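You operate a simulated robot arm through the tools that you are given. There is no shell and no other tool. Be economical: measure what you need, move in short steps, check, and stop when the job is done.

You run a simulated two-armed robot. Do the job below in one go: nothing can be reset, and whatever is moved stays where it is left.

JOB
Take the grey hood off its base and put the insert in the middle drawer.
Fine: open both latches before lifting. The hood goes on the green mat; shut the drawer. Leave the black hood latched. Set down upright: grey hood, what you pick out.
Where things are to end (x, y in the base frame): insert within 60 mm of [500, 90].

It is judged by the outcome, as a careful person would: the job done as asked, and still so three seconds after it is handed in. It fails if anything else is knocked over, pushed out of place, dropped, spilled or broken.

ROBOT AND FRAMES
Two 6-joint arms with two-finger parallel grippers on one trunk, on a base that drives. Base frame: it is fixed to the floor where the robot stands at the start and does not move with it; the origin is under the middle of the robot, x ahead of it, y to its left, z up; the surface under the hand at the start is at about z = 900. Units: mm, rad, N and s.
The left shoulder is at the start at [80, 216, 1571], the right one opposite. With the tool pointing down near the work surface each hand reaches from about 100 to 720 mm from the robot's upright axis, wherever it stands, measured 20 degrees to its own side. Places, roughly: front hood latch [700, 0, 1000]; green mat on the blue bench [700, 400, 900]; inside of the middle drawer of the blue cabinet [600, 100, 500]; left hood latch [500, 0, 1000]; middle drawer of the blue cabinet [500, 100, 600]; right hood latch [500, -100, 1000]. Payload 3.43 kg a hand.
The tool frame of a hand sits at the grasp point between the pads (the TCP): z along the fingers, y along the line on which they close. The tips reach 30 mm beyond it. The gripper opens to 94 mm. The fingers are 28 mm wide and 10 mm thick; the gripper's body (50 by 96 mm) begins 55 mm behind the TCP.
Orientation is that of the tool frame in the base frame, as a unit quaternion [w, x, y, z]. With the fingers straight down and closing along the base's y, the tool's x points along the base's -x, its y along +y and its z along -z.

CONTROLS
- The arms move only by the tool move_arm. It takes "left_moves", "right_moves" or both (then of equal length, played together; a hand with none holds still); each is a list of rows, each a list of 3 entries, a list of its own where there are three numbers: the shift along the tool's x, y, z in units of 30 mm (1.0 is 30 mm), then the turn, a rotation vector about the tool's x, y, z in units of 5 degrees (1.0 is 5 degrees), then the opening in per cent of the stroke, from 0 (shut) to 100 (fully open). In form: [[[x, y, z], [wx, wy, wz], fingers], ...]. A call has 1 to 12 rows; each row shifts and turns the commanded pose from where the row before left it, along the tool's axes as they then stand. A call with a number of a shift or a turn outside -1 to 1 is refused whole. Each row takes 0.2 s and may step no farther than 50 mm and 0.15 rad from the row before; otherwise, or with a gripper value out of range, the whole call is refused. A pose out of reach is approached as far as the arm can. The call stops where the force on the tool passes 40 N (or 10 N more than at its start, if that is more) or the arm is blocked; 0.2 s more then pass. The fingers move at their own pace (about 72 mm/s each) and stop on an object; they squeeze with about 41 N. The grip force told is the motor's: it shows also when the fingers shut on nothing. Time passes only in rows, and 0.2 s behind the last, so rows that do not move let the fingers close. It gives the time, the measured TCP pose, the force on the tool (base axes), the opening and the grip force at its end, in the units of the frame above (readings bear some noise), with the torque about the TCP (base axes, N m) and any sound that the robot's microphone picked up, and new pictures: "pictures" is both (left out), scene, wrist or none (wrist: the cameras of the hands that moved).
- Cameras (640 x 400 px; columns grow to the right, rows downward): "scene" is now at [82.8, 22, 1707.9]; the picture's right is [0.39, -0.92, 0.00], its down [-0.85, -0.36, -0.39] and it looks along [0.36, 0.15, -0.92] (base axes); focal length 247 px, centre (320, 200). "left" rides on the left gripper at [76, -14, -103] in its tool frame; the picture's right is [0.18, 0.98, 0.00], its down [-0.75, 0.14, -0.64] and it looks along [-0.63, 0.12, 0.77] (tool axes); focal length 243 px, centre (320, 200). "right" rides on the right gripper at [76, 14, -102] in its tool frame; the picture's right is [-0.18, 0.98, 0.00], its down [-0.75, -0.14, -0.64] and it looks along [-0.63, -0.12, 0.77] (tool axes); focal length 243 px, centre (320, 200). There is no depth. A picture from a camera that has moved, and an enlarged one, comes with that camera's place and axes in the base frame and with its lens.
- slide_trunk(by): slides the trunk up (or, below 0, down) by that many mm; the arms and the scene camera ride with it, the base frame stays. It gives what a move gives, with no picture.
- roll_base(legs): drives the robot by 1 to 6 legs, each [ahead, left, turn to the left] in mm, mm and rad, along the robot's own axes; the way and the turn of a leg run together, so that a leg with both is an arc; at most 1500 mm and 3.142 rad a leg. The arms and the cameras ride along, it lands a little off, and it stops where it bumps. It gives what a move gives, and a new picture of the scene camera.
- head_to(pan, tilt): turns the head with the scene camera to pan (to the left, within 1.501 rad either way) and tilt (down, from -0.506 to 1.204), counted from straight ahead of the robot. It gives what a move gives, and a new picture of the scene camera.
- zoom(camera, box): a new picture of the part [left, top, right, bottom] of that camera's present view, enlarged. It takes no simulated time.
- sign_off(): hands the job in; it is judged then, once.

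Go step by step. Nothing tells you exact positions but the pictures and the camera data: compare them with the known pose of the tool, close in by small moves and look again before you grip or let go. The budget is 120 turns and 260 pictures, counting those below and the enlarged ones. Unless the task says otherwise, let go and move clear before handing in, and close with one line.

The tools are called after "Request:" as a command line: name --argument value ..., lists and objects as JSON in quotes. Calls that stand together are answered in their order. move_arm: Moves the arms, as the interface text tells. Its arguments: {"type":"object","properties":{"left_moves":{"type":"array"},"right_moves":{"type":"array"},"pictures":{"type":"string","enum":["both","scene","wrist","none"]}},"required":[]} The other tools are called the same way: slide_trunk (by) slides the trunk up or down; roll_base (legs) drives the base; head_to (pan, tilt) turns the head that bears the scene camera; zoom (camera, box) takes an enlarged picture of a part of a camera's view; sign_off () hands the job in.

At the start:

```text
time: 0.0
left_ee_pos: [489.5, 303.2, 1000.5]
left_ee_rot: [0.001, 0.0, 1.0, 0.0]
left_contact_force: [-0.4, 0.1, -1.0]
left_torque: [-0.01, 0.04, 0.01]
left_grip_width: 93.9
left_grasp_force: 0.2
right_ee_pos: [374.2, -109.9, 998.8]
right_ee_rot: [0.0, -0.001, 1.0, 0.0]
right_contact_force: [0.5, -0.3, 0.0]
right_torque: [0.02, -0.01, -0.02]
right_grip_width: 94.0
right_grasp_force: 0.1
trunk travel left (down, up): [-801.0, 39.0]
robot x, y, heading: [-3.6, 5.1, -0.005]
head pan, tilt: [0.401, 1.173]
```

scene: 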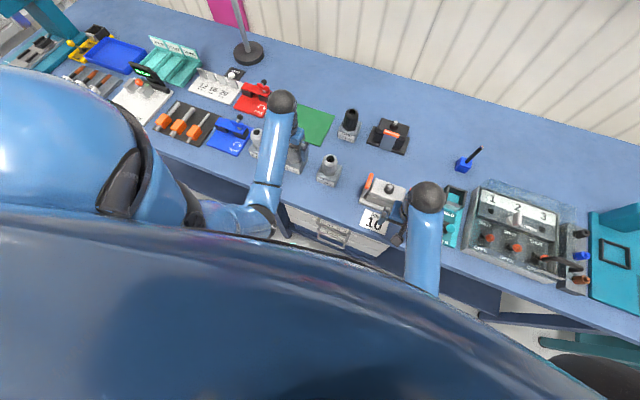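
right: 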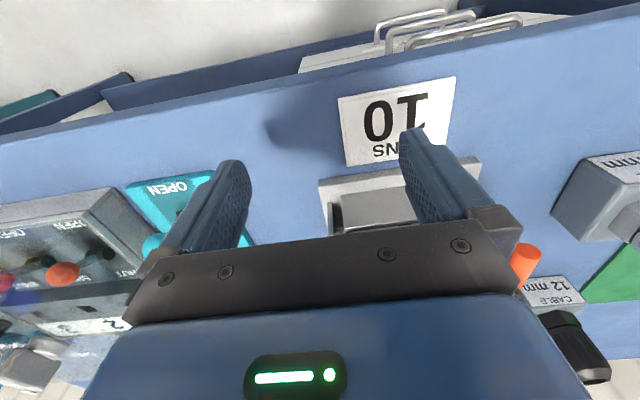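
left: 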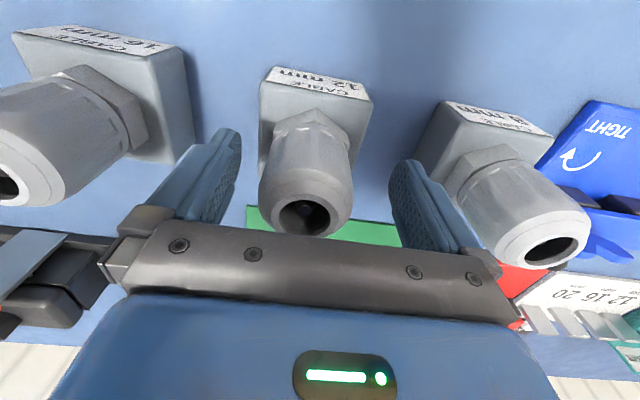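

I see a blue bench with cable glands, a grey hood and a black hood, and a cabinet beneath. I'll enlarge the middle to find the hoods and latches.

Request:
zoom --camera "scene" --box '[330, 90, 450, 250]'

Request:
zoom --camera "scene" --box '[230, 80, 450, 270]'

```text
2.50 times, centred on (390, 170) of scene
camera zoom: at [82.8, 22.0, 1707.9], right [0.39, -0.92, 0.0], down [-0.85, -0.36, -0.39], along [0.36, 0.15, -0.92], focal length 618 px, centre (145, 275)
```

zoom: 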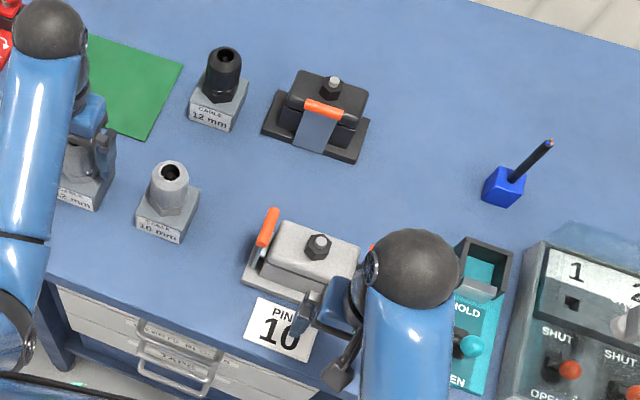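

```text
2.11 times, centred on (340, 175) of scene
camera zoom: at [82.8, 22.0, 1707.9], right [0.39, -0.92, 0.0], down [-0.85, -0.36, -0.39], along [0.36, 0.15, -0.92], focal length 521 px, centre (278, 253)
```

zoom: 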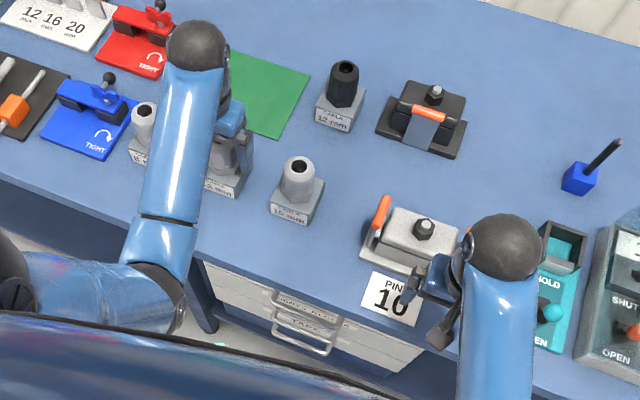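

The grey hood appears near (497, -42), with orange latches at its left and right ends. I'll lift the right hand for a better look.

Request:
move_arm --right_moves '[[[0, 0, -1], [0, 0, 0], 100], [[0, 0, -1], [0, 0, 0], 100], [[0.5, 0, -1], [0, 0, 0], 100], [[1, 0, -1], [0, 0, 0], 100], [[1, 0, -1], [0, 0, 0], 100], [[1, 0, -1], [0, 0, 0], 100], [[1, 0, 0], [0, 0, 0], 100]]'

```text
time: 1.6
left_ee_pos: [490.1, 302.2, 1000.2]
left_ee_rot: [0.0, 0.001, 1.0, 0.0]
left_contact_force: [0.3, 1.0, -0.5]
left_torque: [0.0, -0.02, -0.02]
left_grip_width: 94.1
left_grasp_force: 0.1
right_ee_pos: [222.6, -118.0, 1016.9]
right_ee_rot: [0.002, 0.0, 1.0, 0.001]
right_contact_force: [0.3, 0.0, -0.1]
right_torque: [-0.02, -0.03, 0.01]
right_grip_width: 94.1
right_grasp_force: 0.1
right hand out of reach, approached as far as the arm can: row 1, 2, 3, 4, 5, 6
trunk travel left (down, up): [-801.0, 39.0]
robot x, y, heading: [1.5, 1.1, -0.001]
head pan, tilt: [0.401, 1.173]
camera scene: at [81.3, 21.1, 1708.0], right [0.39, -0.92, 0.0], down [-0.85, -0.36, -0.39], along [0.36, 0.15, -0.92], focal length 247 px, centre (320, 200)
camera right: at [147.7, -104.0, 1118.1], right [0.18, 0.98, 0.0], down [0.75, -0.14, 0.64], along [0.63, -0.12, -0.77], focal length 243 px, centre (320, 200)
```

scene: 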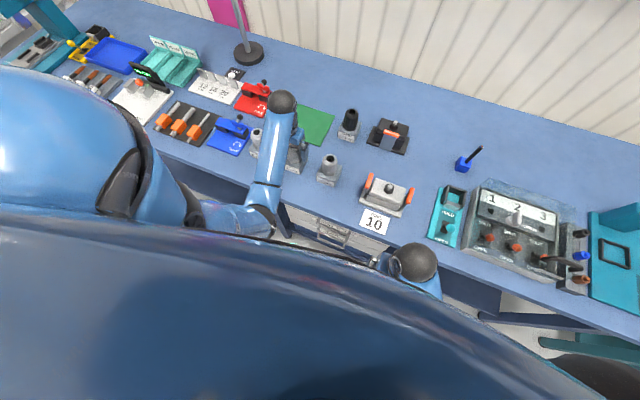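
right: 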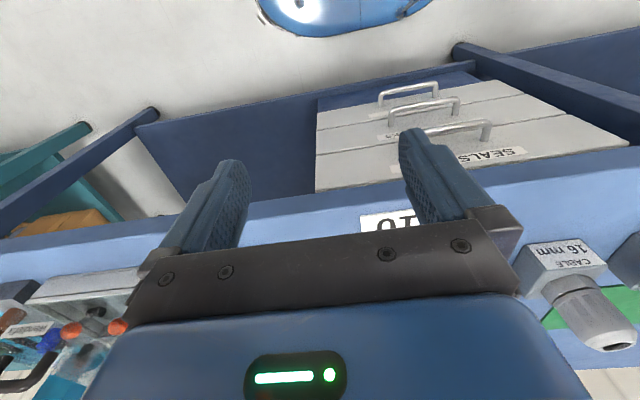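

The hood is now clear. I'll enlarge it and its surroundings.

Request:
zoom --camera "scene" --box '[340, 160, 440, 240]'

Request:
zoom --camera "scene" --box '[280, 90, 420, 190]'

Request:
zoom --camera "scene" --box '[260, 190, 400, 280]'

```text
5.00 times, centred on (390, 200) of scene
camera zoom: at [81.3, 21.1, 1708.0], right [0.39, -0.92, 0.0], down [-0.85, -0.36, -0.39], along [0.36, 0.15, -0.92], focal length 1236 px, centre (-30, 200)
```

zoom: 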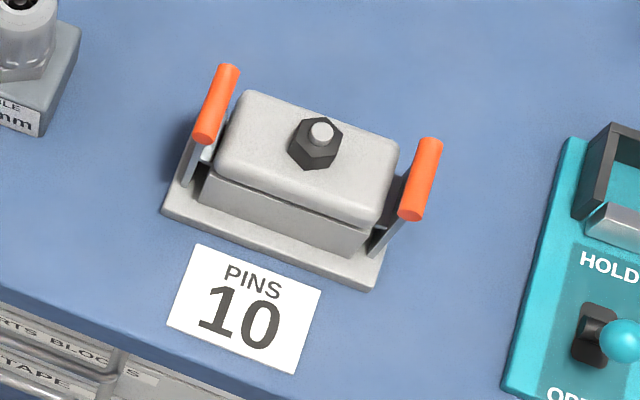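

```text
4.00 times, centred on (350, 140) of scene
camera zoom: at [81.3, 21.1, 1708.0], right [0.39, -0.92, 0.0], down [-0.85, -0.36, -0.39], along [0.36, 0.15, -0.92], focal length 989 px, centre (200, 440)
```

zoom: 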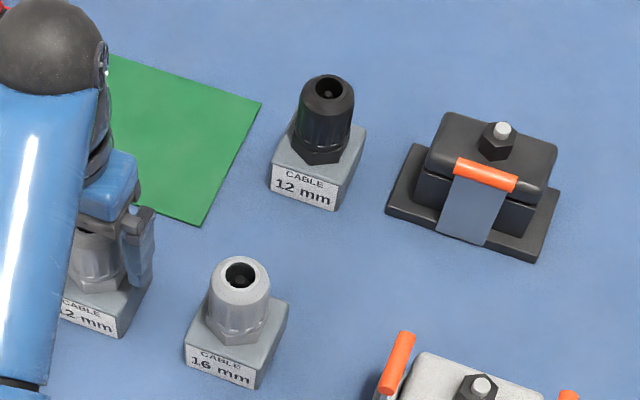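

```text
4.44 times, centred on (330, 235) of scene
camera zoom: at [81.3, 21.1, 1708.0], right [0.39, -0.92, 0.0], down [-0.85, -0.36, -0.39], along [0.36, 0.15, -0.92], focal length 1099 px, centre (276, 44)
```

zoom: 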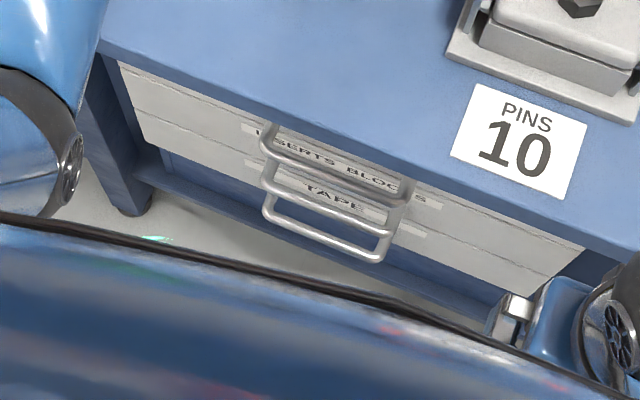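

The grey hood sits at about (480, -50), with bar tops near z≈1000 at y≈+18 and y≈-117. I'll raise the trunk for headroom, then bring the right hand in above.

Request:
slide_trunk --by 39

Request:
move_arm --right_moves '[[[-1, 0, 0], [0, 0, 0], 100], [[-1, 0, 0], [0, 0, 0], 100], [[-1, 0, 0], [0, 0, 0], 60], [[-1, 0, 0], [0, 0, 0], 0], [[-1, 0, 0], [0, 0, 0], 0]]'

```text
time: 2.4
left_ee_pos: [489.6, 302.5, 1038.3]
left_ee_rot: [0.0, 0.0, 1.0, 0.001]
left_contact_force: [0.0, 0.0, 1.4]
left_torque: [0.02, 0.0, 0.0]
left_grip_width: 94.0
left_grasp_force: 0.1
right_ee_pos: [223.7, -118.4, 1056.4]
right_ee_rot: [0.0, -0.001, 1.0, -0.001]
right_contact_force: [0.1, -0.3, -0.3]
right_torque: [0.0, 0.02, -0.01]
right_grip_width: 94.1
right_grasp_force: 0.1
trunk travel left (down, up): [-840.0, 0.0]
robot x, y, heading: [2.6, 3.5, -0.0]
head pan, tilt: [0.401, 1.173]
```

```text
time: 3.6
left_ee_pos: [490.5, 303.3, 1037.9]
left_ee_rot: [-0.001, 0.0, 1.0, 0.001]
left_contact_force: [0.6, 0.7, -0.6]
left_torque: [0.02, 0.02, 0.0]
left_grip_width: 93.9
left_grasp_force: 0.1
right_ee_pos: [375.9, -119.9, 1041.6]
right_ee_rot: [0.002, 0.001, 1.0, 0.0]
right_contact_force: [-0.1, -1.0, -0.1]
right_torque: [-0.02, 0.01, -0.03]
right_grip_width: 0.0
right_grasp_force: 15.1
right hand out of reach, approached as far as the arm can: row 2, 3, 4
trunk travel left (down, up): [-840.0, 0.0]
robot x, y, heading: [0.3, 0.9, -0.001]
head pan, tilt: [0.401, 1.173]
camera scene: at [84.9, 22.5, 1746.8], right [0.39, -0.92, 0.0], down [-0.85, -0.36, -0.39], along [0.36, 0.15, -0.92], focal length 247 px, centre (320, 200)
camera right: at [300.1, -105.1, 1142.7], right [0.18, 0.98, 0.0], down [0.75, -0.14, 0.64], along [0.63, -0.12, -0.77], focal length 243 px, centre (320, 200)
```

scene: 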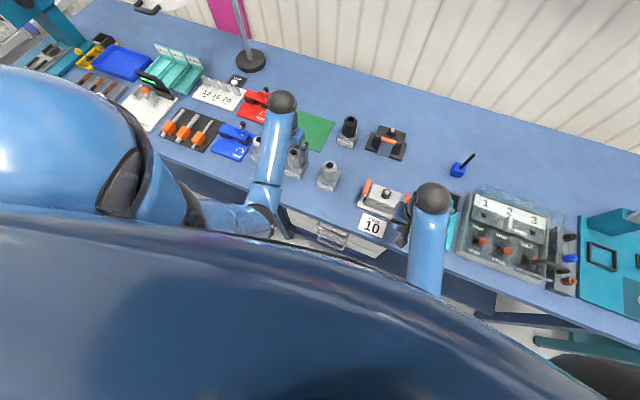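
right: 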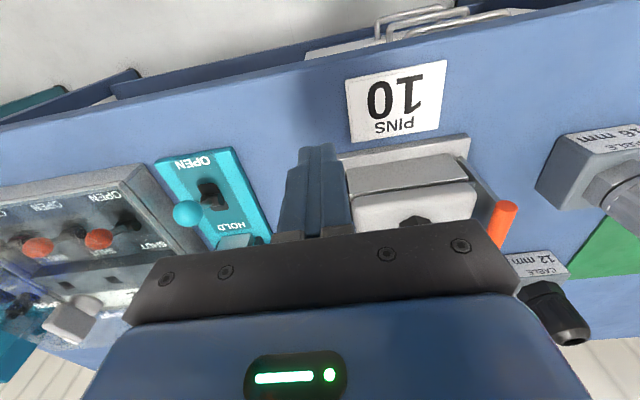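

Triangulating confirms the left bar's near end at about (452, 18, 996). I'll bring the closed right fingers above the gap just inside the right bar.

Request:
move_arm --right_moves '[[[-1, 0.3, 0], [0, 0, 0], 0], [[-1, 0.3, 0], [0, 0, 0], 0], [[-1, 0.3, 0], [0, 0, 0], 0], [[-0.4, 0, 0], [0, 0, 0], 0], [[0, 0, 0], [0, 0, 0], 0]]'

Request:
zoom --camera "scene" --box '[340, 150, 460, 250]'

```text
time: 4.8
left_ee_pos: [488.7, 303.0, 1038.0]
left_ee_rot: [0.0, 0.0, 1.0, 0.0]
left_contact_force: [-0.4, -0.2, -0.2]
left_torque: [-0.02, -0.01, 0.02]
left_grip_width: 94.0
left_grasp_force: 0.1
right_ee_pos: [474.2, -92.9, 1041.7]
right_ee_rot: [0.0, -0.001, 1.0, 0.0]
right_contact_force: [-0.5, -0.9, -0.2]
right_torque: [-0.01, 0.05, -0.03]
right_grip_width: 0.0
right_grasp_force: 33.9
trunk travel left (down, up): [-840.0, 0.0]
robot x, y, heading: [0.5, 0.6, 0.005]
head pan, tilt: [0.401, 1.173]
camera scene: at [82.7, 21.9, 1746.9], right [0.39, -0.92, 0.0], down [-0.85, -0.36, -0.39], along [0.36, 0.15, -0.92], focal length 247 px, centre (320, 200)
camera right: at [399.5, -78.5, 1142.9], right [0.18, 0.98, 0.0], down [0.75, -0.14, 0.64], along [0.63, -0.12, -0.77], focal length 243 px, centre (320, 200)
```

scene: 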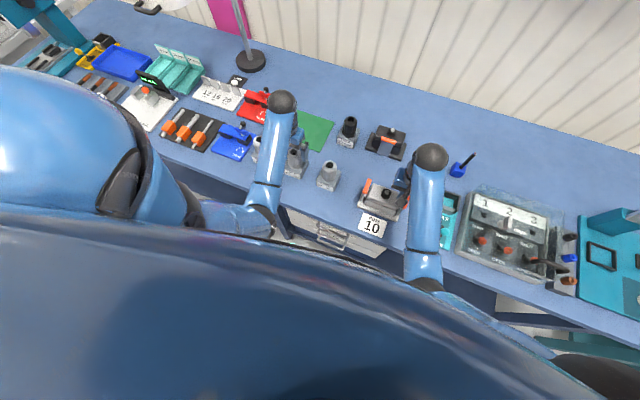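
right: 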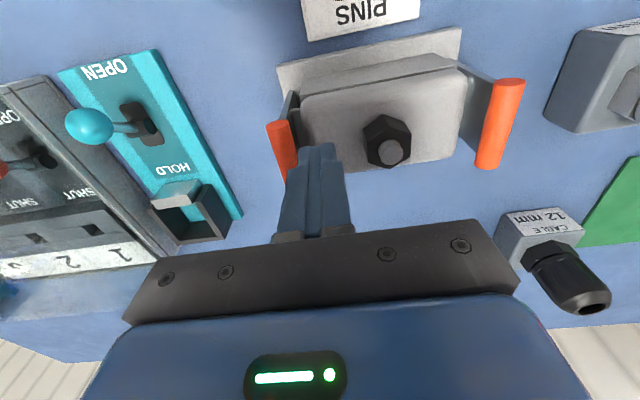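

```text
4.00 times, centred on (400, 200) of scene
camera zoom: at [82.7, 21.9, 1746.9], right [0.39, -0.92, 0.0], down [-0.85, -0.36, -0.39], along [0.36, 0.15, -0.92], focal length 989 px, centre (0, 200)
```

zoom: 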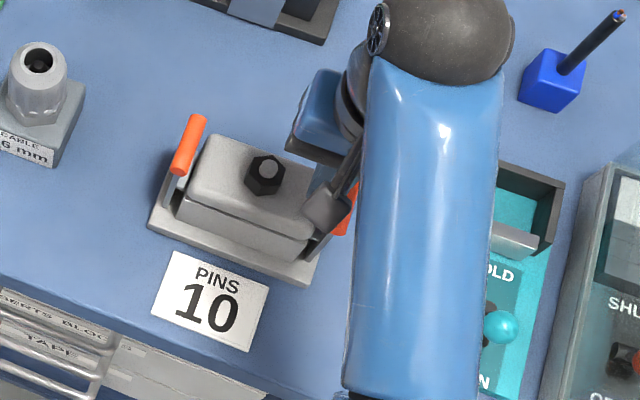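

The right bar is at y≈-117 and the fingers are just inside it, over the hood's edge. I'll lower to just above the hood top and push outward.

Request:
move_arm --right_moves '[[[0, 0, 0.5], [0, 0, 0], 0], [[0, 0, 0.4], [0, 0, 0], 0], [[0, 0, 0.2], [0, 0, 0], 0], [[0, -0.3, 0], [0, 0, 0], 0], [[0, -0.3, 0], [0, 0, 0], 0], [[0, -0.3, 0], [0, 0, 0], 0], [[0, -0.3, 0], [0, 0, 0], 0]]' --pictures "wrist"

```text
time: 6.0
left_ee_pos: [486.5, 306.0, 1039.5]
left_ee_rot: [0.002, -0.001, 1.0, -0.001]
left_contact_force: [-0.8, 0.3, 0.2]
left_torque: [0.02, -0.01, -0.01]
left_grip_width: 94.2
left_grasp_force: 0.0
right_ee_pos: [475.9, -100.5, 1014.2]
right_ee_rot: [0.005, -0.004, 1.0, 0.004]
right_contact_force: [-7.3, 8.8, 18.8]
right_torque: [0.31, 0.41, -0.09]
right_grip_width: 0.0
right_grasp_force: 32.9
trunk travel left (down, up): [-840.0, 0.0]
robot x, y, heading: [0.1, 0.5, 0.003]
head pan, tilt: [0.401, 1.173]
stopped in row 5 (right hand): the force on the tool passed its limit at 41 N (the readings are from after the stop); the commanded pose is now the measured one
camera right: at [399.4, -87.8, 1115.3], right [0.18, 0.98, 0.01], down [0.75, -0.14, 0.65], along [0.64, -0.11, -0.76], focal length 243 px, centre (320, 200)
```

right: 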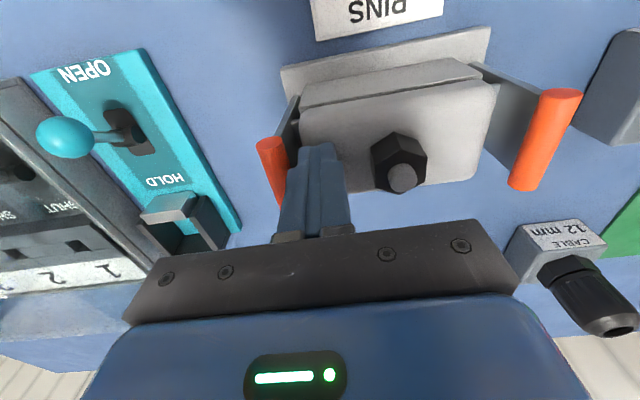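

The tips touched the hood top at about z=984 as they met the bar. I'll rise a little and push outward with an arc.

Request:
move_arm --right_moves '[[[0, 0, -0.15], [0, 0, 0], 0], [[0, -0.3, 0], [0, 0, 0], 0], [[0, -0.3, 0], [0, 0, 0], 0], [[0, -0.3, 0], [0, 0, 0], 0], [[0, -0.3, 0], [0, 0, 0], 0]]' --pictures "wrist"

```text
time: 7.2
left_ee_pos: [488.3, 302.7, 1038.8]
left_ee_rot: [0.001, -0.001, 1.0, 0.0]
left_contact_force: [-0.8, -0.6, -0.6]
left_torque: [-0.04, 0.01, -0.02]
left_grip_width: 93.9
left_grasp_force: 0.0
right_ee_pos: [475.4, -140.4, 1015.1]
right_ee_rot: [0.002, -0.003, 1.0, 0.002]
right_contact_force: [0.3, 0.2, -0.5]
right_torque: [0.04, 0.0, 0.05]
right_grip_width: 0.0
right_grasp_force: 32.8
trunk travel left (down, up): [-840.0, 0.0]
robot x, y, heading: [1.2, 1.0, -0.001]
head pan, tilt: [0.401, 1.173]
camera right: at [400.5, -126.5, 1116.9], right [0.18, 0.98, 0.0], down [0.75, -0.14, 0.65], along [0.64, -0.11, -0.76], focal length 243 px, centre (320, 200)
```

right: 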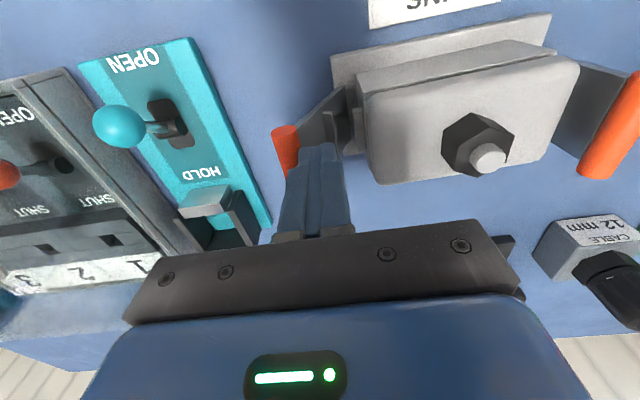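

The right lever is swinging out. I'll follow its arc outward and down.

Request:
move_arm --right_moves '[[[0, -0.4, 0.2], [0, 0, 0], 0], [[0, -0.4, 0.4], [0, 0, 0], 0], [[0, -0.4, 0.5], [0, 0, 0], 0], [[0, -0.3, 0.5], [0, 0, 0], 0], [[0, -0.2, 0.5], [0, 0, 0], 0]]' --pictures "wrist"

```text
time: 8.2
left_ee_pos: [485.8, 306.9, 1039.6]
left_ee_rot: [0.001, -0.001, 1.0, 0.0]
left_contact_force: [-0.3, -0.1, 1.1]
left_torque: [0.01, -0.01, 0.01]
left_grip_width: 93.9
left_grasp_force: 0.0
right_ee_pos: [477.0, -180.3, 974.7]
right_ee_rot: [0.006, -0.005, 1.0, 0.004]
right_contact_force: [-2.5, 0.7, 18.2]
right_torque: [-0.1, 0.36, -0.05]
right_grip_width: 0.0
right_grasp_force: 33.2
trunk travel left (down, up): [-840.0, 0.0]
robot x, y, heading: [1.3, 1.2, -0.0]
head pan, tilt: [0.401, 1.173]
stopped in row 5 (right hand): the force on the tool passed its limit at 54 N (the readings are from after the stop); the commanded pose is now the measured one
camera right: at [400.2, -168.1, 1075.2], right [0.18, 0.98, 0.01], down [0.75, -0.14, 0.65], along [0.64, -0.11, -0.76], focal length 243 px, centre (320, 200)
```

right: 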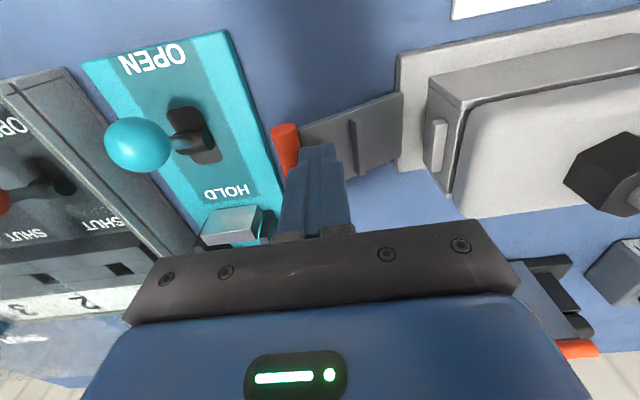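

The lever has swung far out and met a stop. I'll lift clear and check that it stays open.

Request:
move_arm --right_moves '[[[0, 0, -1], [0, 0, 0], 0], [[0, 0, -1], [0, 0, 0], 0], [[0, 0.5, -0.3], [0, 0, 0], 0], [[1, 0.5, 0], [0, 0, 0], 0], [[0, 0, 0], [0, 0, 0], 0]]' --pictures "wrist"

```text
time: 8.6
left_ee_pos: [490.4, 309.4, 1037.2]
left_ee_rot: [-0.002, -0.002, 1.0, -0.001]
left_contact_force: [0.7, 0.1, -0.1]
left_torque: [-0.02, 0.03, 0.02]
left_grip_width: 93.9
left_grasp_force: 0.0
right_ee_pos: [476.4, -172.9, 987.1]
right_ee_rot: [-0.003, -0.01, 1.0, 0.011]
right_contact_force: [-0.5, 0.8, -0.5]
right_torque: [-0.02, 0.0, 0.03]
right_grip_width: 0.0
right_grasp_force: 33.0
trunk travel left (down, up): [-840.0, 0.0]
robot x, y, heading: [0.3, -0.7, 0.006]
head pan, tilt: [0.401, 1.173]
stopped in row 1 (right hand): the force on the tool passed its limit at 55 N (the readings are from after the stop); the commanded pose is now the measured one
camera right: at [402.5, -163.3, 1089.6], right [0.17, 0.99, 0.02], down [0.76, -0.14, 0.63], along [0.63, -0.09, -0.77], focal length 243 px, centre (320, 200)
```

right: 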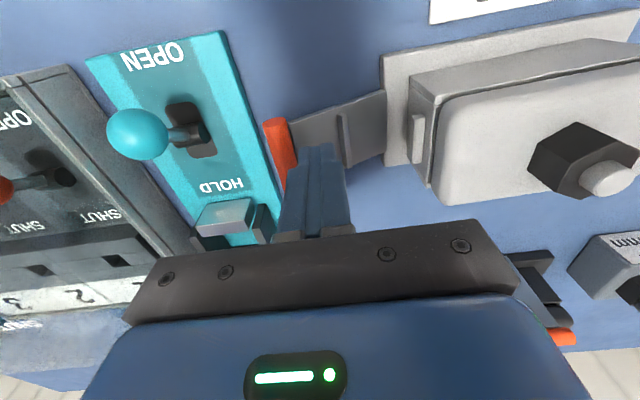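

A force spike came on lifting, but it is now near zero. I'll continue up gently.

Request:
move_arm --right_moves '[[[0, 0.1, -0.3], [0, 0, 0], 0], [[0, 0.1, -0.4], [0, 0, 0], 0], [[0, 0, -0.6], [0, 0, 0], 0], [[0, 0, -0.8], [0, 0, 0], 0], [[0, 0, 0], [0, 0, 0], 0]]' --pictures "wrist"

```text
time: 9.8
left_ee_pos: [488.4, 305.7, 1039.3]
left_ee_rot: [-0.001, -0.002, 1.0, 0.001]
left_contact_force: [-0.8, -0.6, -0.1]
left_torque: [0.02, 0.01, 0.0]
left_grip_width: 94.1
left_grasp_force: 0.0
right_ee_pos: [475.6, -172.1, 1050.9]
right_ee_rot: [-0.002, -0.009, 1.0, 0.011]
right_contact_force: [0.5, 0.4, 0.4]
right_torque: [0.02, 0.02, 0.02]
right_grip_width: 0.4
right_grasp_force: 32.7
trunk travel left (down, up): [-840.0, 0.0]
robot x, y, heading: [4.9, 1.6, 0.004]
head pan, tilt: [0.401, 1.173]
camera right: at [400.8, -160.8, 1152.8], right [0.17, 0.99, 0.02], down [0.76, -0.14, 0.64], along [0.63, -0.09, -0.77], focal length 243 px, centre (320, 200)
```

right: 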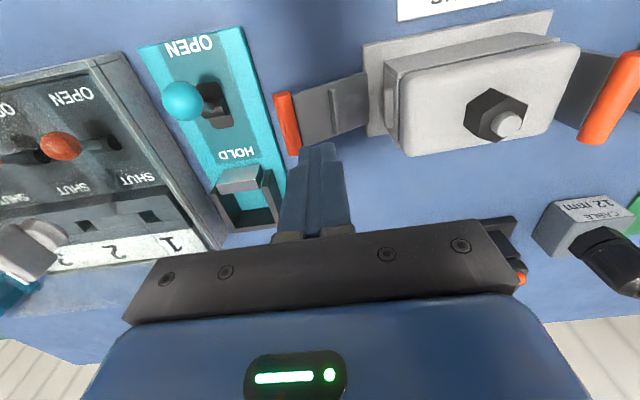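

The right latch stays open. Next I'll take the right hand around the nut to the inside of the left bar.

Request:
move_arm --right_moves '[[[0.5, 0, -0.3], [0, 0, 0], 0], [[0.7, 0, 0], [0, 0, 0], 0], [[0, 1, 0], [0, 0, 0], 0], [[0, 1, 0], [0, 0, 0], 0], [[0, 1, 0], [0, 0, 0], 0], [[0, 1, 0], [0, 0, 0], 0], [[0, 1, 0], [0, 0, 0], 0], [[-0.6, 0.2, 0], [0, 0, 0], 0], [[-0.6, 0, 0], [0, 0, 0], 0], [[0, 0, 0], [0, 0, 0], 0]]' --pictures "wrist"

```text
time: 12.0
left_ee_pos: [488.1, 306.3, 1038.1]
left_ee_rot: [0.0, -0.003, 1.0, 0.001]
left_contact_force: [-0.6, 0.3, -0.1]
left_torque: [0.0, -0.01, 0.01]
left_grip_width: 94.0
left_grasp_force: 0.1
right_ee_pos: [475.9, -15.1, 1050.4]
right_ee_rot: [-0.001, -0.01, 1.0, 0.011]
right_contact_force: [-0.8, 0.3, 0.5]
right_torque: [0.01, -0.01, 0.0]
right_grip_width: 0.2
right_grasp_force: 32.9
right hand out of reach, approached as far as the arm can: row 1, 2
trunk travel left (down, up): [-840.0, 0.0]
robot x, y, heading: [1.9, -1.7, 0.001]
head pan, tilt: [0.401, 1.173]
camera right: at [400.7, -4.3, 1152.7], right [0.17, 0.99, 0.02], down [0.76, -0.14, 0.64], along [0.63, -0.09, -0.77], focal length 243 px, centre (320, 200)
```

right: 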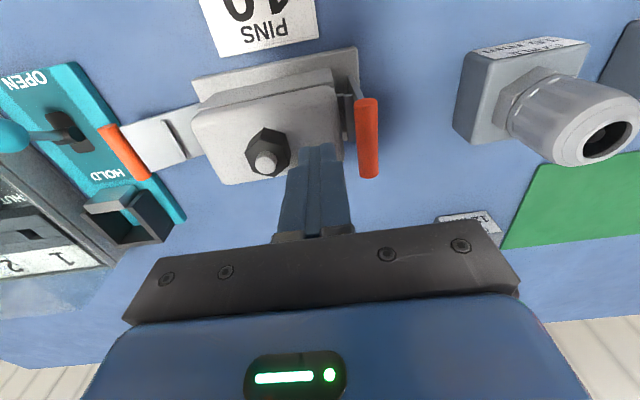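

The fingers are just inside the left bar. I'll lower and push it to the left along its arc, the mirror of the first.

Request:
move_arm --right_moves '[[[0, 0, 0.5], [0, 0, 0], 0], [[0, 0, 0.5], [0, 0, 0], 0], [[0, 0.4, 0], [0, 0, 0], 0], [[0, 0.4, 0], [0, 0, 0], 0], [[0, 0.4, 0], [0, 0, 0], 0], [[0, 0.4, 0], [0, 0, 0], 0], [[0, 0.4, 0.2], [0, 0, 0], 0], [[0, 0.4, 0.4], [0, 0, 0], 0], [[0, 0.4, 0.5], [0, 0, 0], 0]]' --pictures "wrist"

```text
time: 14.0
left_ee_pos: [488.8, 305.2, 1037.7]
left_ee_rot: [-0.001, -0.003, 1.0, -0.001]
left_contact_force: [0.5, 0.1, 0.8]
left_torque: [-0.01, 0.0, -0.02]
left_grip_width: 94.0
left_grasp_force: 0.1
right_ee_pos: [473.3, 70.7, 989.1]
right_ee_rot: [-0.003, -0.009, 1.0, 0.012]
right_contact_force: [0.6, 0.5, -0.2]
right_torque: [0.02, 0.0, -0.02]
right_grip_width: 0.0
right_grasp_force: 33.1
trunk travel left (down, up): [-840.0, 0.0]
robot x, y, heading: [0.4, 0.1, 0.006]
head pan, tilt: [0.401, 1.173]
camera right: at [398.1, 81.1, 1091.7], right [0.17, 0.99, 0.02], down [0.76, -0.14, 0.64], along [0.63, -0.09, -0.77], focal length 243 px, centre (320, 200)
```

right: 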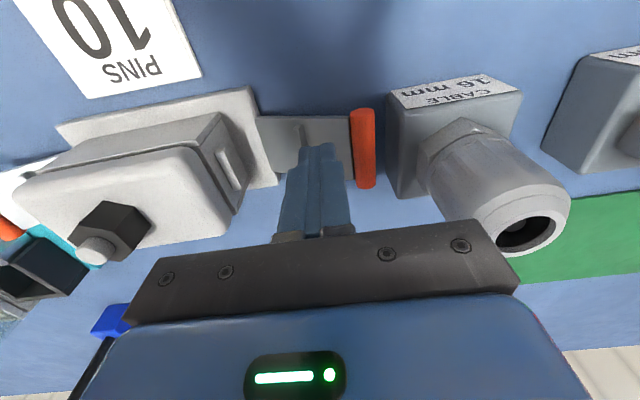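

Both latches are open now. I'll take an enlarged look at the hood to see its parting line before gripping.

Request:
zoom --camera "right" --box '[0, 60, 300, 290]'

Request:
zoom --camera "scene" --box '[340, 150, 440, 250]'

```text
1.74 times, centred on (150, 175) of right
camera zoom: at [398.1, 81.1, 1091.7], right [0.17, 0.99, 0.02], down [0.76, -0.14, 0.64], along [0.63, -0.09, -0.77], focal length 422 px, centre (616, 244)
```

zoom: 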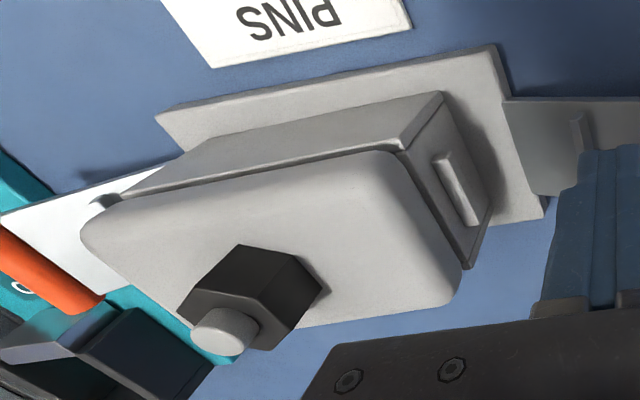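

```text
4.00 times, centred on (390, 200) of scene
camera zoom: at [83.1, 23.9, 1746.9], right [0.39, -0.92, 0.0], down [-0.85, -0.36, -0.39], along [0.36, 0.15, -0.92], focal length 989 px, centre (40, 200)
```

zoom: 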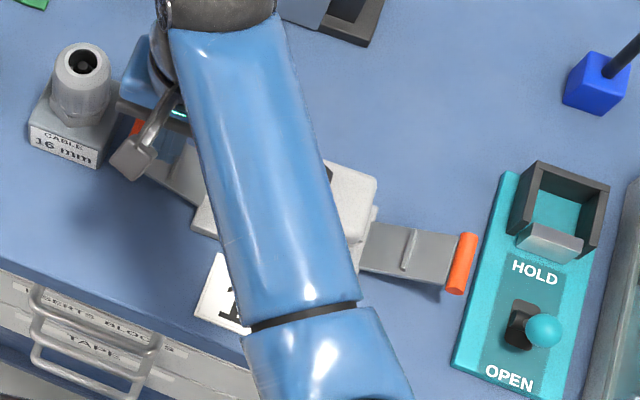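

The hood is one box with side pegs, top about z=982 and stud to about z=1010 at (479, -53). I'll retreat the right hand and bring the left hand back off the glands and toward the hood.

Request:
move_arm --right_moves '[[[0, 0, -0.9], [0, 0, 0], 0], [[0, 0, -0.9], [0, 0, 0], 0], [[1, 0, 0], [0, 0, 0], 0], [[1, 0, 0], [0, 0, 0], 0], [[1, -0.8, 0], [0, 0, 0], 0], [[1, -0.8, 0], [0, 0, 0], 0], [[1, -0.8, 0], [0, 0, 0], 0], [[1, -0.8, 0], [0, 0, 0], 0], [[0, -1, 0], [0, 0, 0], 0], [[0, -1, 0], [0, 0, 0], 0], [[0, -1, 0], [0, 0, 0], 0], [[0, -1, 0], [0, 0, 0], 0]]' --left_moves '[[[0, 0, -0.1], [0, 0, 0], 100], [[0, 0, -0.1], [0, 0, 0], 100], [[1, 0, 0], [0, 0, 0], 100], [[1, 0, 0], [0, 0, 0], 100], [[1, 0, 0], [0, 0, 0], 100], [[0.8, 0, 0], [0, 0, 0], 100], [[0, 0, 0], [0, 0, 0], 100], [[0, -1, 0], [0, 0, 0], 100], [[0, -1, 0], [0, 0, 0], 100], [[0, -1, 0], [0, 0, 0], 100], [[0, -1, 0], [0, 0, 0], 100], [[0, -1, 0], [0, 0, 0], 100]]'

```text
time: 16.6
left_ee_pos: [373.9, 154.4, 1040.2]
left_ee_rot: [0.0, -0.003, 1.0, 0.001]
left_contact_force: [-0.2, -0.6, 0.2]
left_torque: [-0.01, 0.02, 0.0]
left_grip_width: 94.1
left_grasp_force: 0.1
left hand out of reach, approached as far as the arm can: row 6
right_ee_pos: [295.6, -152.5, 1037.4]
right_ee_rot: [-0.002, -0.009, 1.0, 0.012]
right_contact_force: [-0.7, 0.0, 0.0]
right_torque: [0.0, 0.03, 0.0]
right_grip_width: 0.0
right_grasp_force: 32.5
trunk travel left (down, up): [-840.0, 0.0]
robot x, y, heading: [1.8, 3.1, 0.006]
head pan, tilt: [0.401, 1.173]
camera scene: at [82.4, 21.7, 1747.0], right [0.39, -0.92, 0.0], down [-0.85, -0.36, -0.39], along [0.36, 0.15, -0.92], focal length 247 px, centre (320, 200)
camera right: at [220.7, -142.0, 1138.9], right [0.16, 0.99, 0.02], down [0.76, -0.14, 0.64], along [0.63, -0.09, -0.77], focal length 243 px, centre (320, 200)
camera left: at [298.5, 138.3, 1142.8], right [-0.19, 0.98, 0.0], down [0.75, 0.14, 0.64], along [0.63, 0.12, -0.77], focal length 243 px, centre (320, 200)
```

scene: 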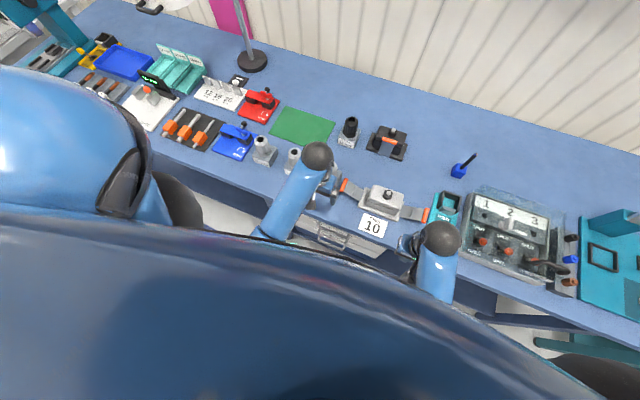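
right: 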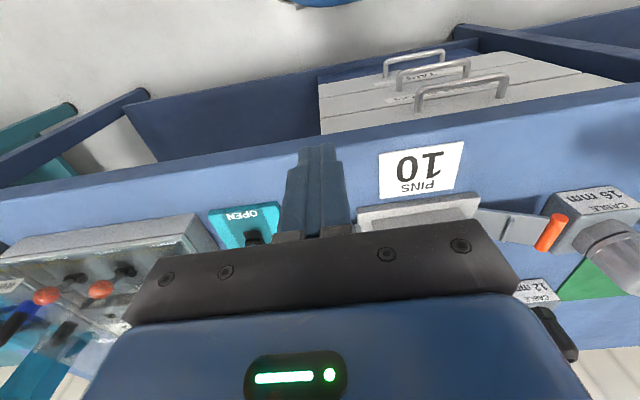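
left: 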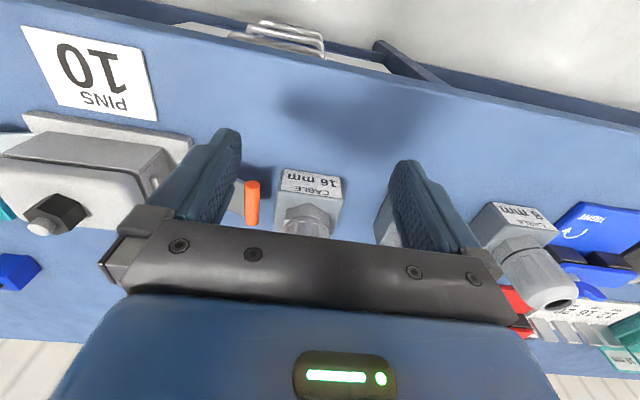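

The whole mat is visible: x≈605–770, y≈245–478. I'll move the left hand in front of the hood and begin turning it so the fingers close along x.

Request:
move_arm --left_moves '[[[0, -1, 0], [0, 0, 0], 100], [[0, -1, 0], [0, 0, 0], 100], [[0, -1, 0], [0, 0, 0], 100], [[0, -1, 0], [0, 0, 0], 100], [[0, -1, 0], [0, 0, 0], 100], [[0, -1, 0], [0, 0, 0], 100], [[0, -0.85, 0], [0, 0, 0], 100], [[0, 0, 0], [0, 0, -1], 100], [[0, 0, 0], [0, 0, -1], 100], [[0, 0, 0], [0, 0, -1], 100], [[0, 0, 0], [0, 0, -1], 100], [[0, 0, 0], [0, 0, -1], 100]]' --right_moves '[[[0, -1, 0], [0, 0, 0], 0], [[0, -1, 0], [0, 0, 0], 0], [[0, -1, 0], [0, 0, 0], 0], [[0, 0, 0], [0, 0, 0], 0], [[0, 0, 0], [0, 0, 0], 0], [[0, 0, 0], [0, 0, 0], 0], [[0, 0, 0], [0, 0, 0], 0], [[0, 0, 0], [0, 0, 0], 0], [[0, 0, 0], [0, 0, 0], 0], [[0, 0, 0], [0, 0, 0], 0], [[0, 0, 0], [0, 0, 0], 0], [[0, 0, 0], [0, 0, 0], 0]]' --pictures "none"

Request:
move_arm --left_moves '[[[0, 0, 0], [0, 0, -1], 100], [[0, 0, 0], [0, 0, -1], 100], [[0, 0, 0], [0, 0, -1], 100], [[0, 0, 0], [0, 0, -1], 100], [[0, 0, 0], [0, 0, -1], 100], [[0, 0, 0], [0, 0, -1], 100], [[0, 0, 0], [0, 0, -1], 100], [[0, 0, 0], [0, 0, -1], 100]]' --pictures "both"

```text
time: 19.2
left_ee_pos: [376.0, -50.3, 1040.4]
left_ee_rot: [-0.001, -0.22, 0.975, 0.001]
left_contact_force: [0.3, -0.3, 0.6]
left_torque: [0.02, -0.01, 0.01]
left_grip_width: 94.0
left_grasp_force: 0.1
right_ee_pos: [298.8, -239.4, 1034.4]
right_ee_rot: [-0.002, -0.01, 1.0, 0.011]
right_contact_force: [-0.4, -0.2, -0.4]
right_torque: [0.0, -0.01, 0.05]
right_grip_width: 0.1
right_grasp_force: 33.1
trunk travel left (down, up): [-840.0, 0.0]
robot x, y, heading: [-1.8, 1.1, 0.002]
head pan, tilt: [0.401, 1.173]
```

```text
time: 21.0
left_ee_pos: [376.1, -48.9, 1040.8]
left_ee_rot: [0.0, -0.54, 0.842, 0.0]
left_contact_force: [-0.5, -0.8, 0.8]
left_torque: [0.02, 0.03, -0.02]
left_grip_width: 94.0
left_grasp_force: 0.1
right_ee_pos: [299.5, -240.2, 1035.8]
right_ee_rot: [-0.002, -0.011, 1.0, 0.011]
right_contact_force: [0.3, 0.7, 0.4]
right_torque: [0.0, 0.0, -0.02]
right_grip_width: 0.0
right_grasp_force: 33.0
trunk travel left (down, up): [-840.0, 0.0]
robot x, y, heading: [0.2, 2.5, 0.005]
head pan, tilt: [0.401, 1.173]
camera scene: at [82.7, 23.2, 1746.9], right [0.39, -0.92, 0.0], down [-0.85, -0.36, -0.39], along [0.36, 0.15, -0.92], focal length 247 px, centre (320, 200)
camera left: at [356.9, -126.1, 1143.0], right [-0.97, 0.24, 0.0], down [0.19, 0.74, 0.64], along [0.16, 0.62, -0.77], focal length 243 px, centre (320, 200)
```

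scene: 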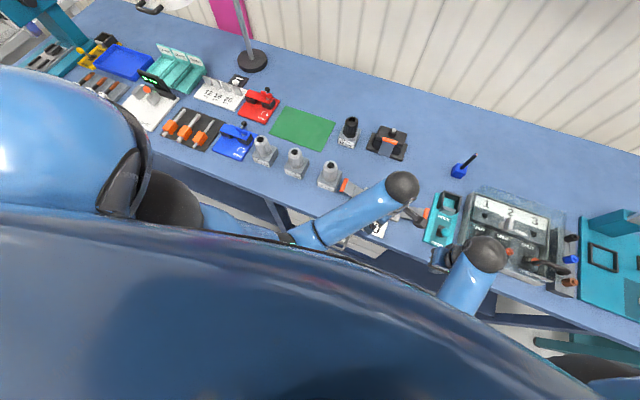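
left: 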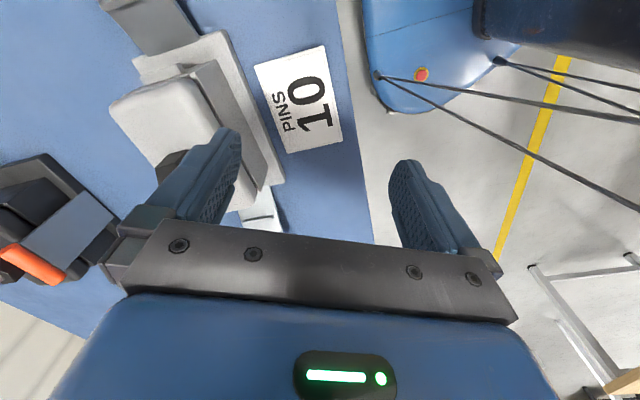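

The left hand is in front of the hood, two-thirds turned. I'll finish the turn and test how high the hand can go before passing over the stud.

Request:
move_arm --left_moves '[[[0, 0, 0], [0, 0, -1], 100], [[0, 0, 0], [0, 0, -1], 100], [[0, 0, 0], [0, 0, -1], 100], [[0, 0, 0], [0, 0, -1], 100], [[0, 0, 0], [0, 0, -0.9], 100], [[0, -0.7, -0.4], [0, 0, 0], 100], [[0, 0, -0.4], [0, 0, 0], 100], [[0, 0, 0], [0, 0, 0], 100]]' --pictures "wrist"

```text
time: 22.8
left_ee_pos: [397.1, -50.8, 1060.6]
left_ee_rot: [0.0, -0.706, 0.708, -0.002]
left_contact_force: [-0.1, -0.2, 0.2]
left_torque: [-0.01, 0.01, -0.01]
left_grip_width: 93.9
left_grasp_force: 0.1
left hand out of reach, approached as far as the arm can: row 7
right_ee_pos: [297.7, -241.0, 1035.1]
right_ee_rot: [-0.002, -0.009, 1.0, 0.011]
right_contact_force: [0.6, -0.9, -0.5]
right_torque: [0.0, -0.01, -0.06]
right_grip_width: 0.0
right_grasp_force: 33.0
trunk travel left (down, up): [-840.0, 0.0]
robot x, y, heading: [0.5, -1.6, 0.007]
head pan, tilt: [0.401, 1.173]
camera left: at [411.4, -128.4, 1161.7], right [-0.98, -0.18, 0.0], down [-0.14, 0.76, 0.64], along [-0.11, 0.63, -0.77], focal length 243 px, centre (320, 200)
```

left: 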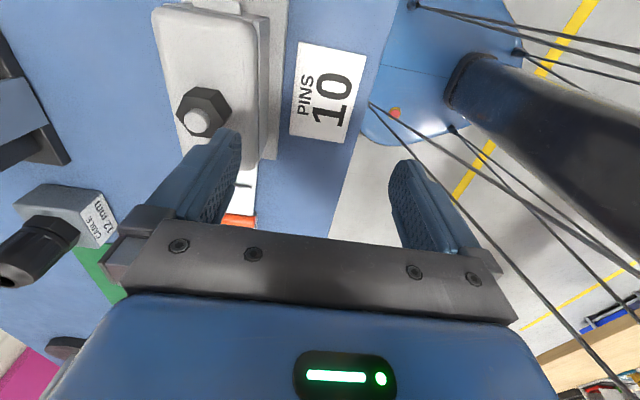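

The stud is confirmed near (478, -55), and the tips clear it now. I'll look closely at the parting line from here.

Request:
zoom --camera "left" --box '[130, 0, 310, 160]'

```text
2.50 times, centred on (220, 80) of left
camera zoom: at [411.4, -128.4, 1161.7], right [-0.98, -0.18, 0.0], down [-0.14, 0.76, 0.64], along [-0.11, 0.63, -0.77], focal length 606 px, centre (570, 500)
```

zoom: 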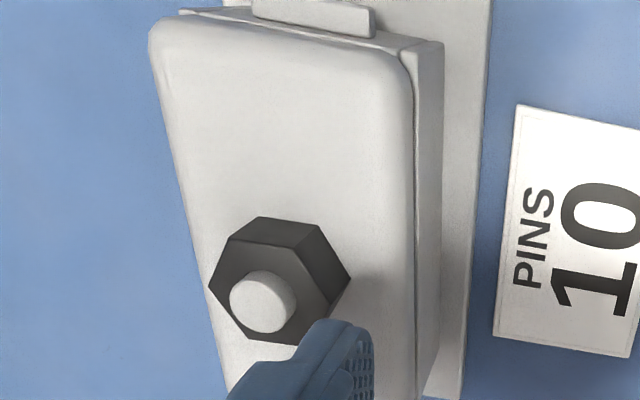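

The box with the peg and cap reads as one hood. I'll centre over it at x≈479 and come down partway, then look.

Request:
move_arm --left_moves '[[[0, -1, 0], [0, 0, 0], 100], [[0, -1, 0], [0, 0, 0], 100], [[0, -0.75, 0], [0, 0, 0], 100], [[0, 0, 1], [0, 0, 0], 100], [[0, 0, 0.6], [0, 0, 0], 100], [[0, 0, 0], [0, 0, 0], 100]]' --pictures "both"

```text
time: 24.2
left_ee_pos: [482.1, -50.8, 1010.5]
left_ee_rot: [-0.001, -0.706, 0.709, 0.0]
left_contact_force: [-0.2, 0.1, 0.6]
left_torque: [0.0, 0.01, 0.0]
left_grip_width: 93.9
left_grasp_force: 0.0
right_ee_pos: [300.0, -239.4, 1036.4]
right_ee_rot: [-0.003, -0.01, 1.0, 0.011]
right_contact_force: [0.1, -0.4, 0.2]
right_torque: [-0.03, 0.0, -0.03]
right_grip_width: 0.0
right_grasp_force: 33.1
trunk travel left (down, up): [-840.0, 0.0]
robot x, y, heading: [-1.1, 1.4, 0.007]
head pan, tilt: [0.401, 1.173]
camera scene: at [83.0, 23.2, 1746.9], right [0.39, -0.92, 0.0], down [-0.85, -0.36, -0.39], along [0.36, 0.15, -0.92], focal length 247 px, centre (320, 200)
camera left: at [495.6, -128.5, 1111.9], right [-0.98, -0.18, 0.0], down [-0.14, 0.75, 0.64], along [-0.12, 0.63, -0.77], focal length 243 px, centre (320, 200)
```

scene: 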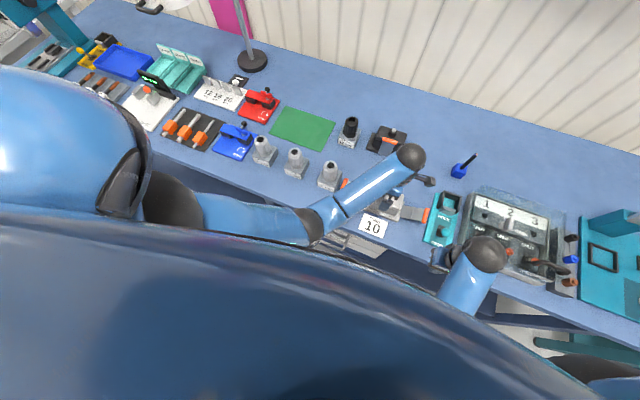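
left: 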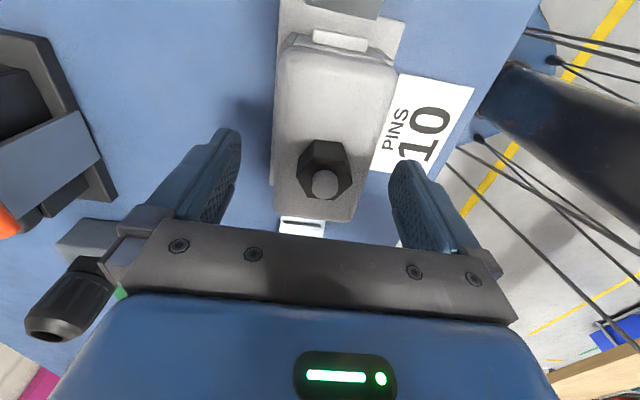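

The fingers straddle the hood well. I'll lower to z≈965 and close.

Request:
move_arm --left_moves '[[[0, 0, 0.7], [0, 0, 0], 100], [[0, 0, 0.75], [0, 0, 0], 100], [[0, 0, 0], [0, 0, 0], 0], [[0, 0, 0], [0, 0, 0], 0], [[0, 0, 0], [0, 0, 0], 0], [[0, 0, 0], [0, 0, 0], 0]]' --pictures "wrist"

```text
time: 25.6
left_ee_pos: [479.9, -50.7, 966.9]
left_ee_rot: [-0.001, -0.706, 0.708, 0.0]
left_contact_force: [0.1, -0.2, 0.5]
left_torque: [-0.03, 0.0, 0.0]
left_grip_width: 66.2
left_grasp_force: 41.0
right_ee_pos: [300.8, -240.7, 1035.5]
right_ee_rot: [-0.002, -0.01, 1.0, 0.012]
right_contact_force: [-0.8, 0.5, -0.4]
right_torque: [0.0, 0.0, -0.02]
right_grip_width: 0.0
right_grasp_force: 33.2
trunk travel left (down, up): [-840.0, 0.0]
robot x, y, heading: [0.2, 6.1, 0.003]
head pan, tilt: [0.401, 1.173]
camera left: at [494.6, -128.1, 1069.0], right [-0.98, -0.18, 0.0], down [-0.14, 0.75, 0.64], along [-0.12, 0.63, -0.77], focal length 243 px, centre (320, 200)
```

left: 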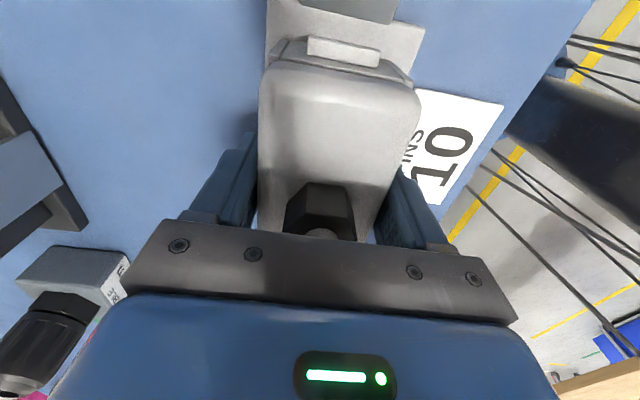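

The hood is gripped at 66 mm. I'll lift gently and look.

Request:
move_arm --left_moves '[[[0, 0, -0.3], [0, 0, 0], 0], [[0, 0, -0.3], [0, 0, 0], 0], [[0, 0, -0.5], [0, 0, 0], 0], [[0, 0, -0.5], [0, 0, 0], 0], [[0, 0, -0.5], [0, 0, 0], 0]]' --pictures "both"

Request:
zoom --camera "scene" --box '[320, 130, 460, 250]'

```text
time: 26.8
left_ee_pos: [481.0, -50.8, 1030.1]
left_ee_rot: [0.0, -0.706, 0.708, 0.0]
left_contact_force: [-0.6, 0.0, -2.1]
left_torque: [0.02, 0.02, 0.04]
left_grip_width: 66.4
left_grasp_force: 41.0
right_ee_pos: [298.6, -241.0, 1036.3]
right_ee_rot: [-0.002, -0.01, 1.0, 0.011]
right_contact_force: [-0.2, 0.4, -0.2]
right_torque: [0.0, 0.01, 0.02]
right_grip_width: 0.1
right_grasp_force: 33.0
trunk travel left (down, up): [-840.0, 0.0]
robot x, y, heading: [0.8, -4.3, 0.004]
head pan, tilt: [0.401, 1.173]
camera scene: at [83.1, 23.2, 1746.9], right [0.39, -0.92, 0.0], down [-0.85, -0.36, -0.39], along [0.36, 0.15, -0.92], focal length 247 px, centre (320, 200)
camera left: at [495.7, -128.5, 1131.7], right [-0.98, -0.18, 0.0], down [-0.14, 0.75, 0.64], along [-0.12, 0.63, -0.77], focal length 243 px, centre (320, 200)
```

scene: 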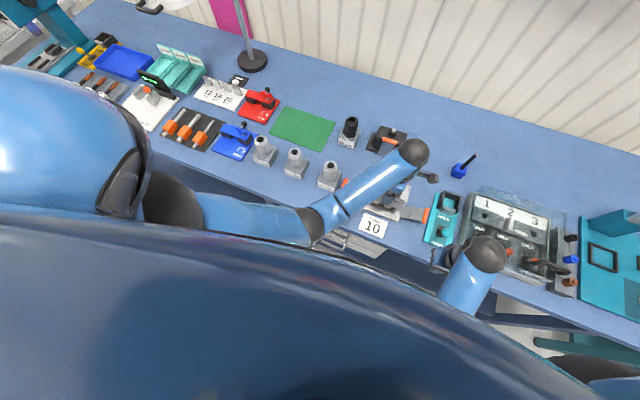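
left: 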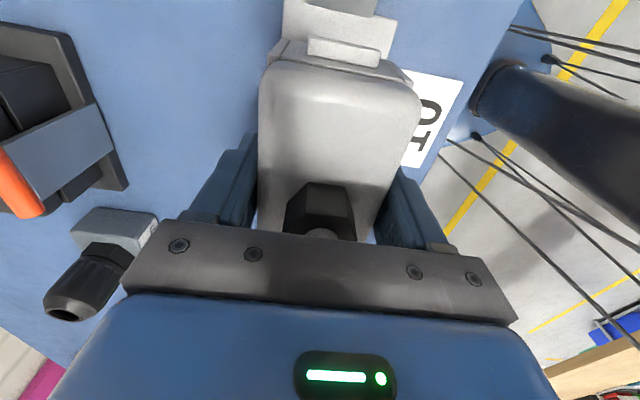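

```text
3.33 times, centred on (390, 190) of scene
camera zoom: at [83.1, 23.2, 1746.9], right [0.39, -0.92, 0.0], down [-0.85, -0.36, -0.39], along [0.36, 0.15, -0.92], focal length 824 px, centre (87, 233)
```

zoom: 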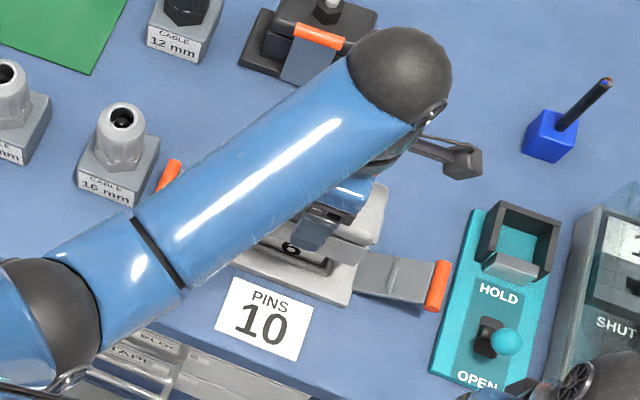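

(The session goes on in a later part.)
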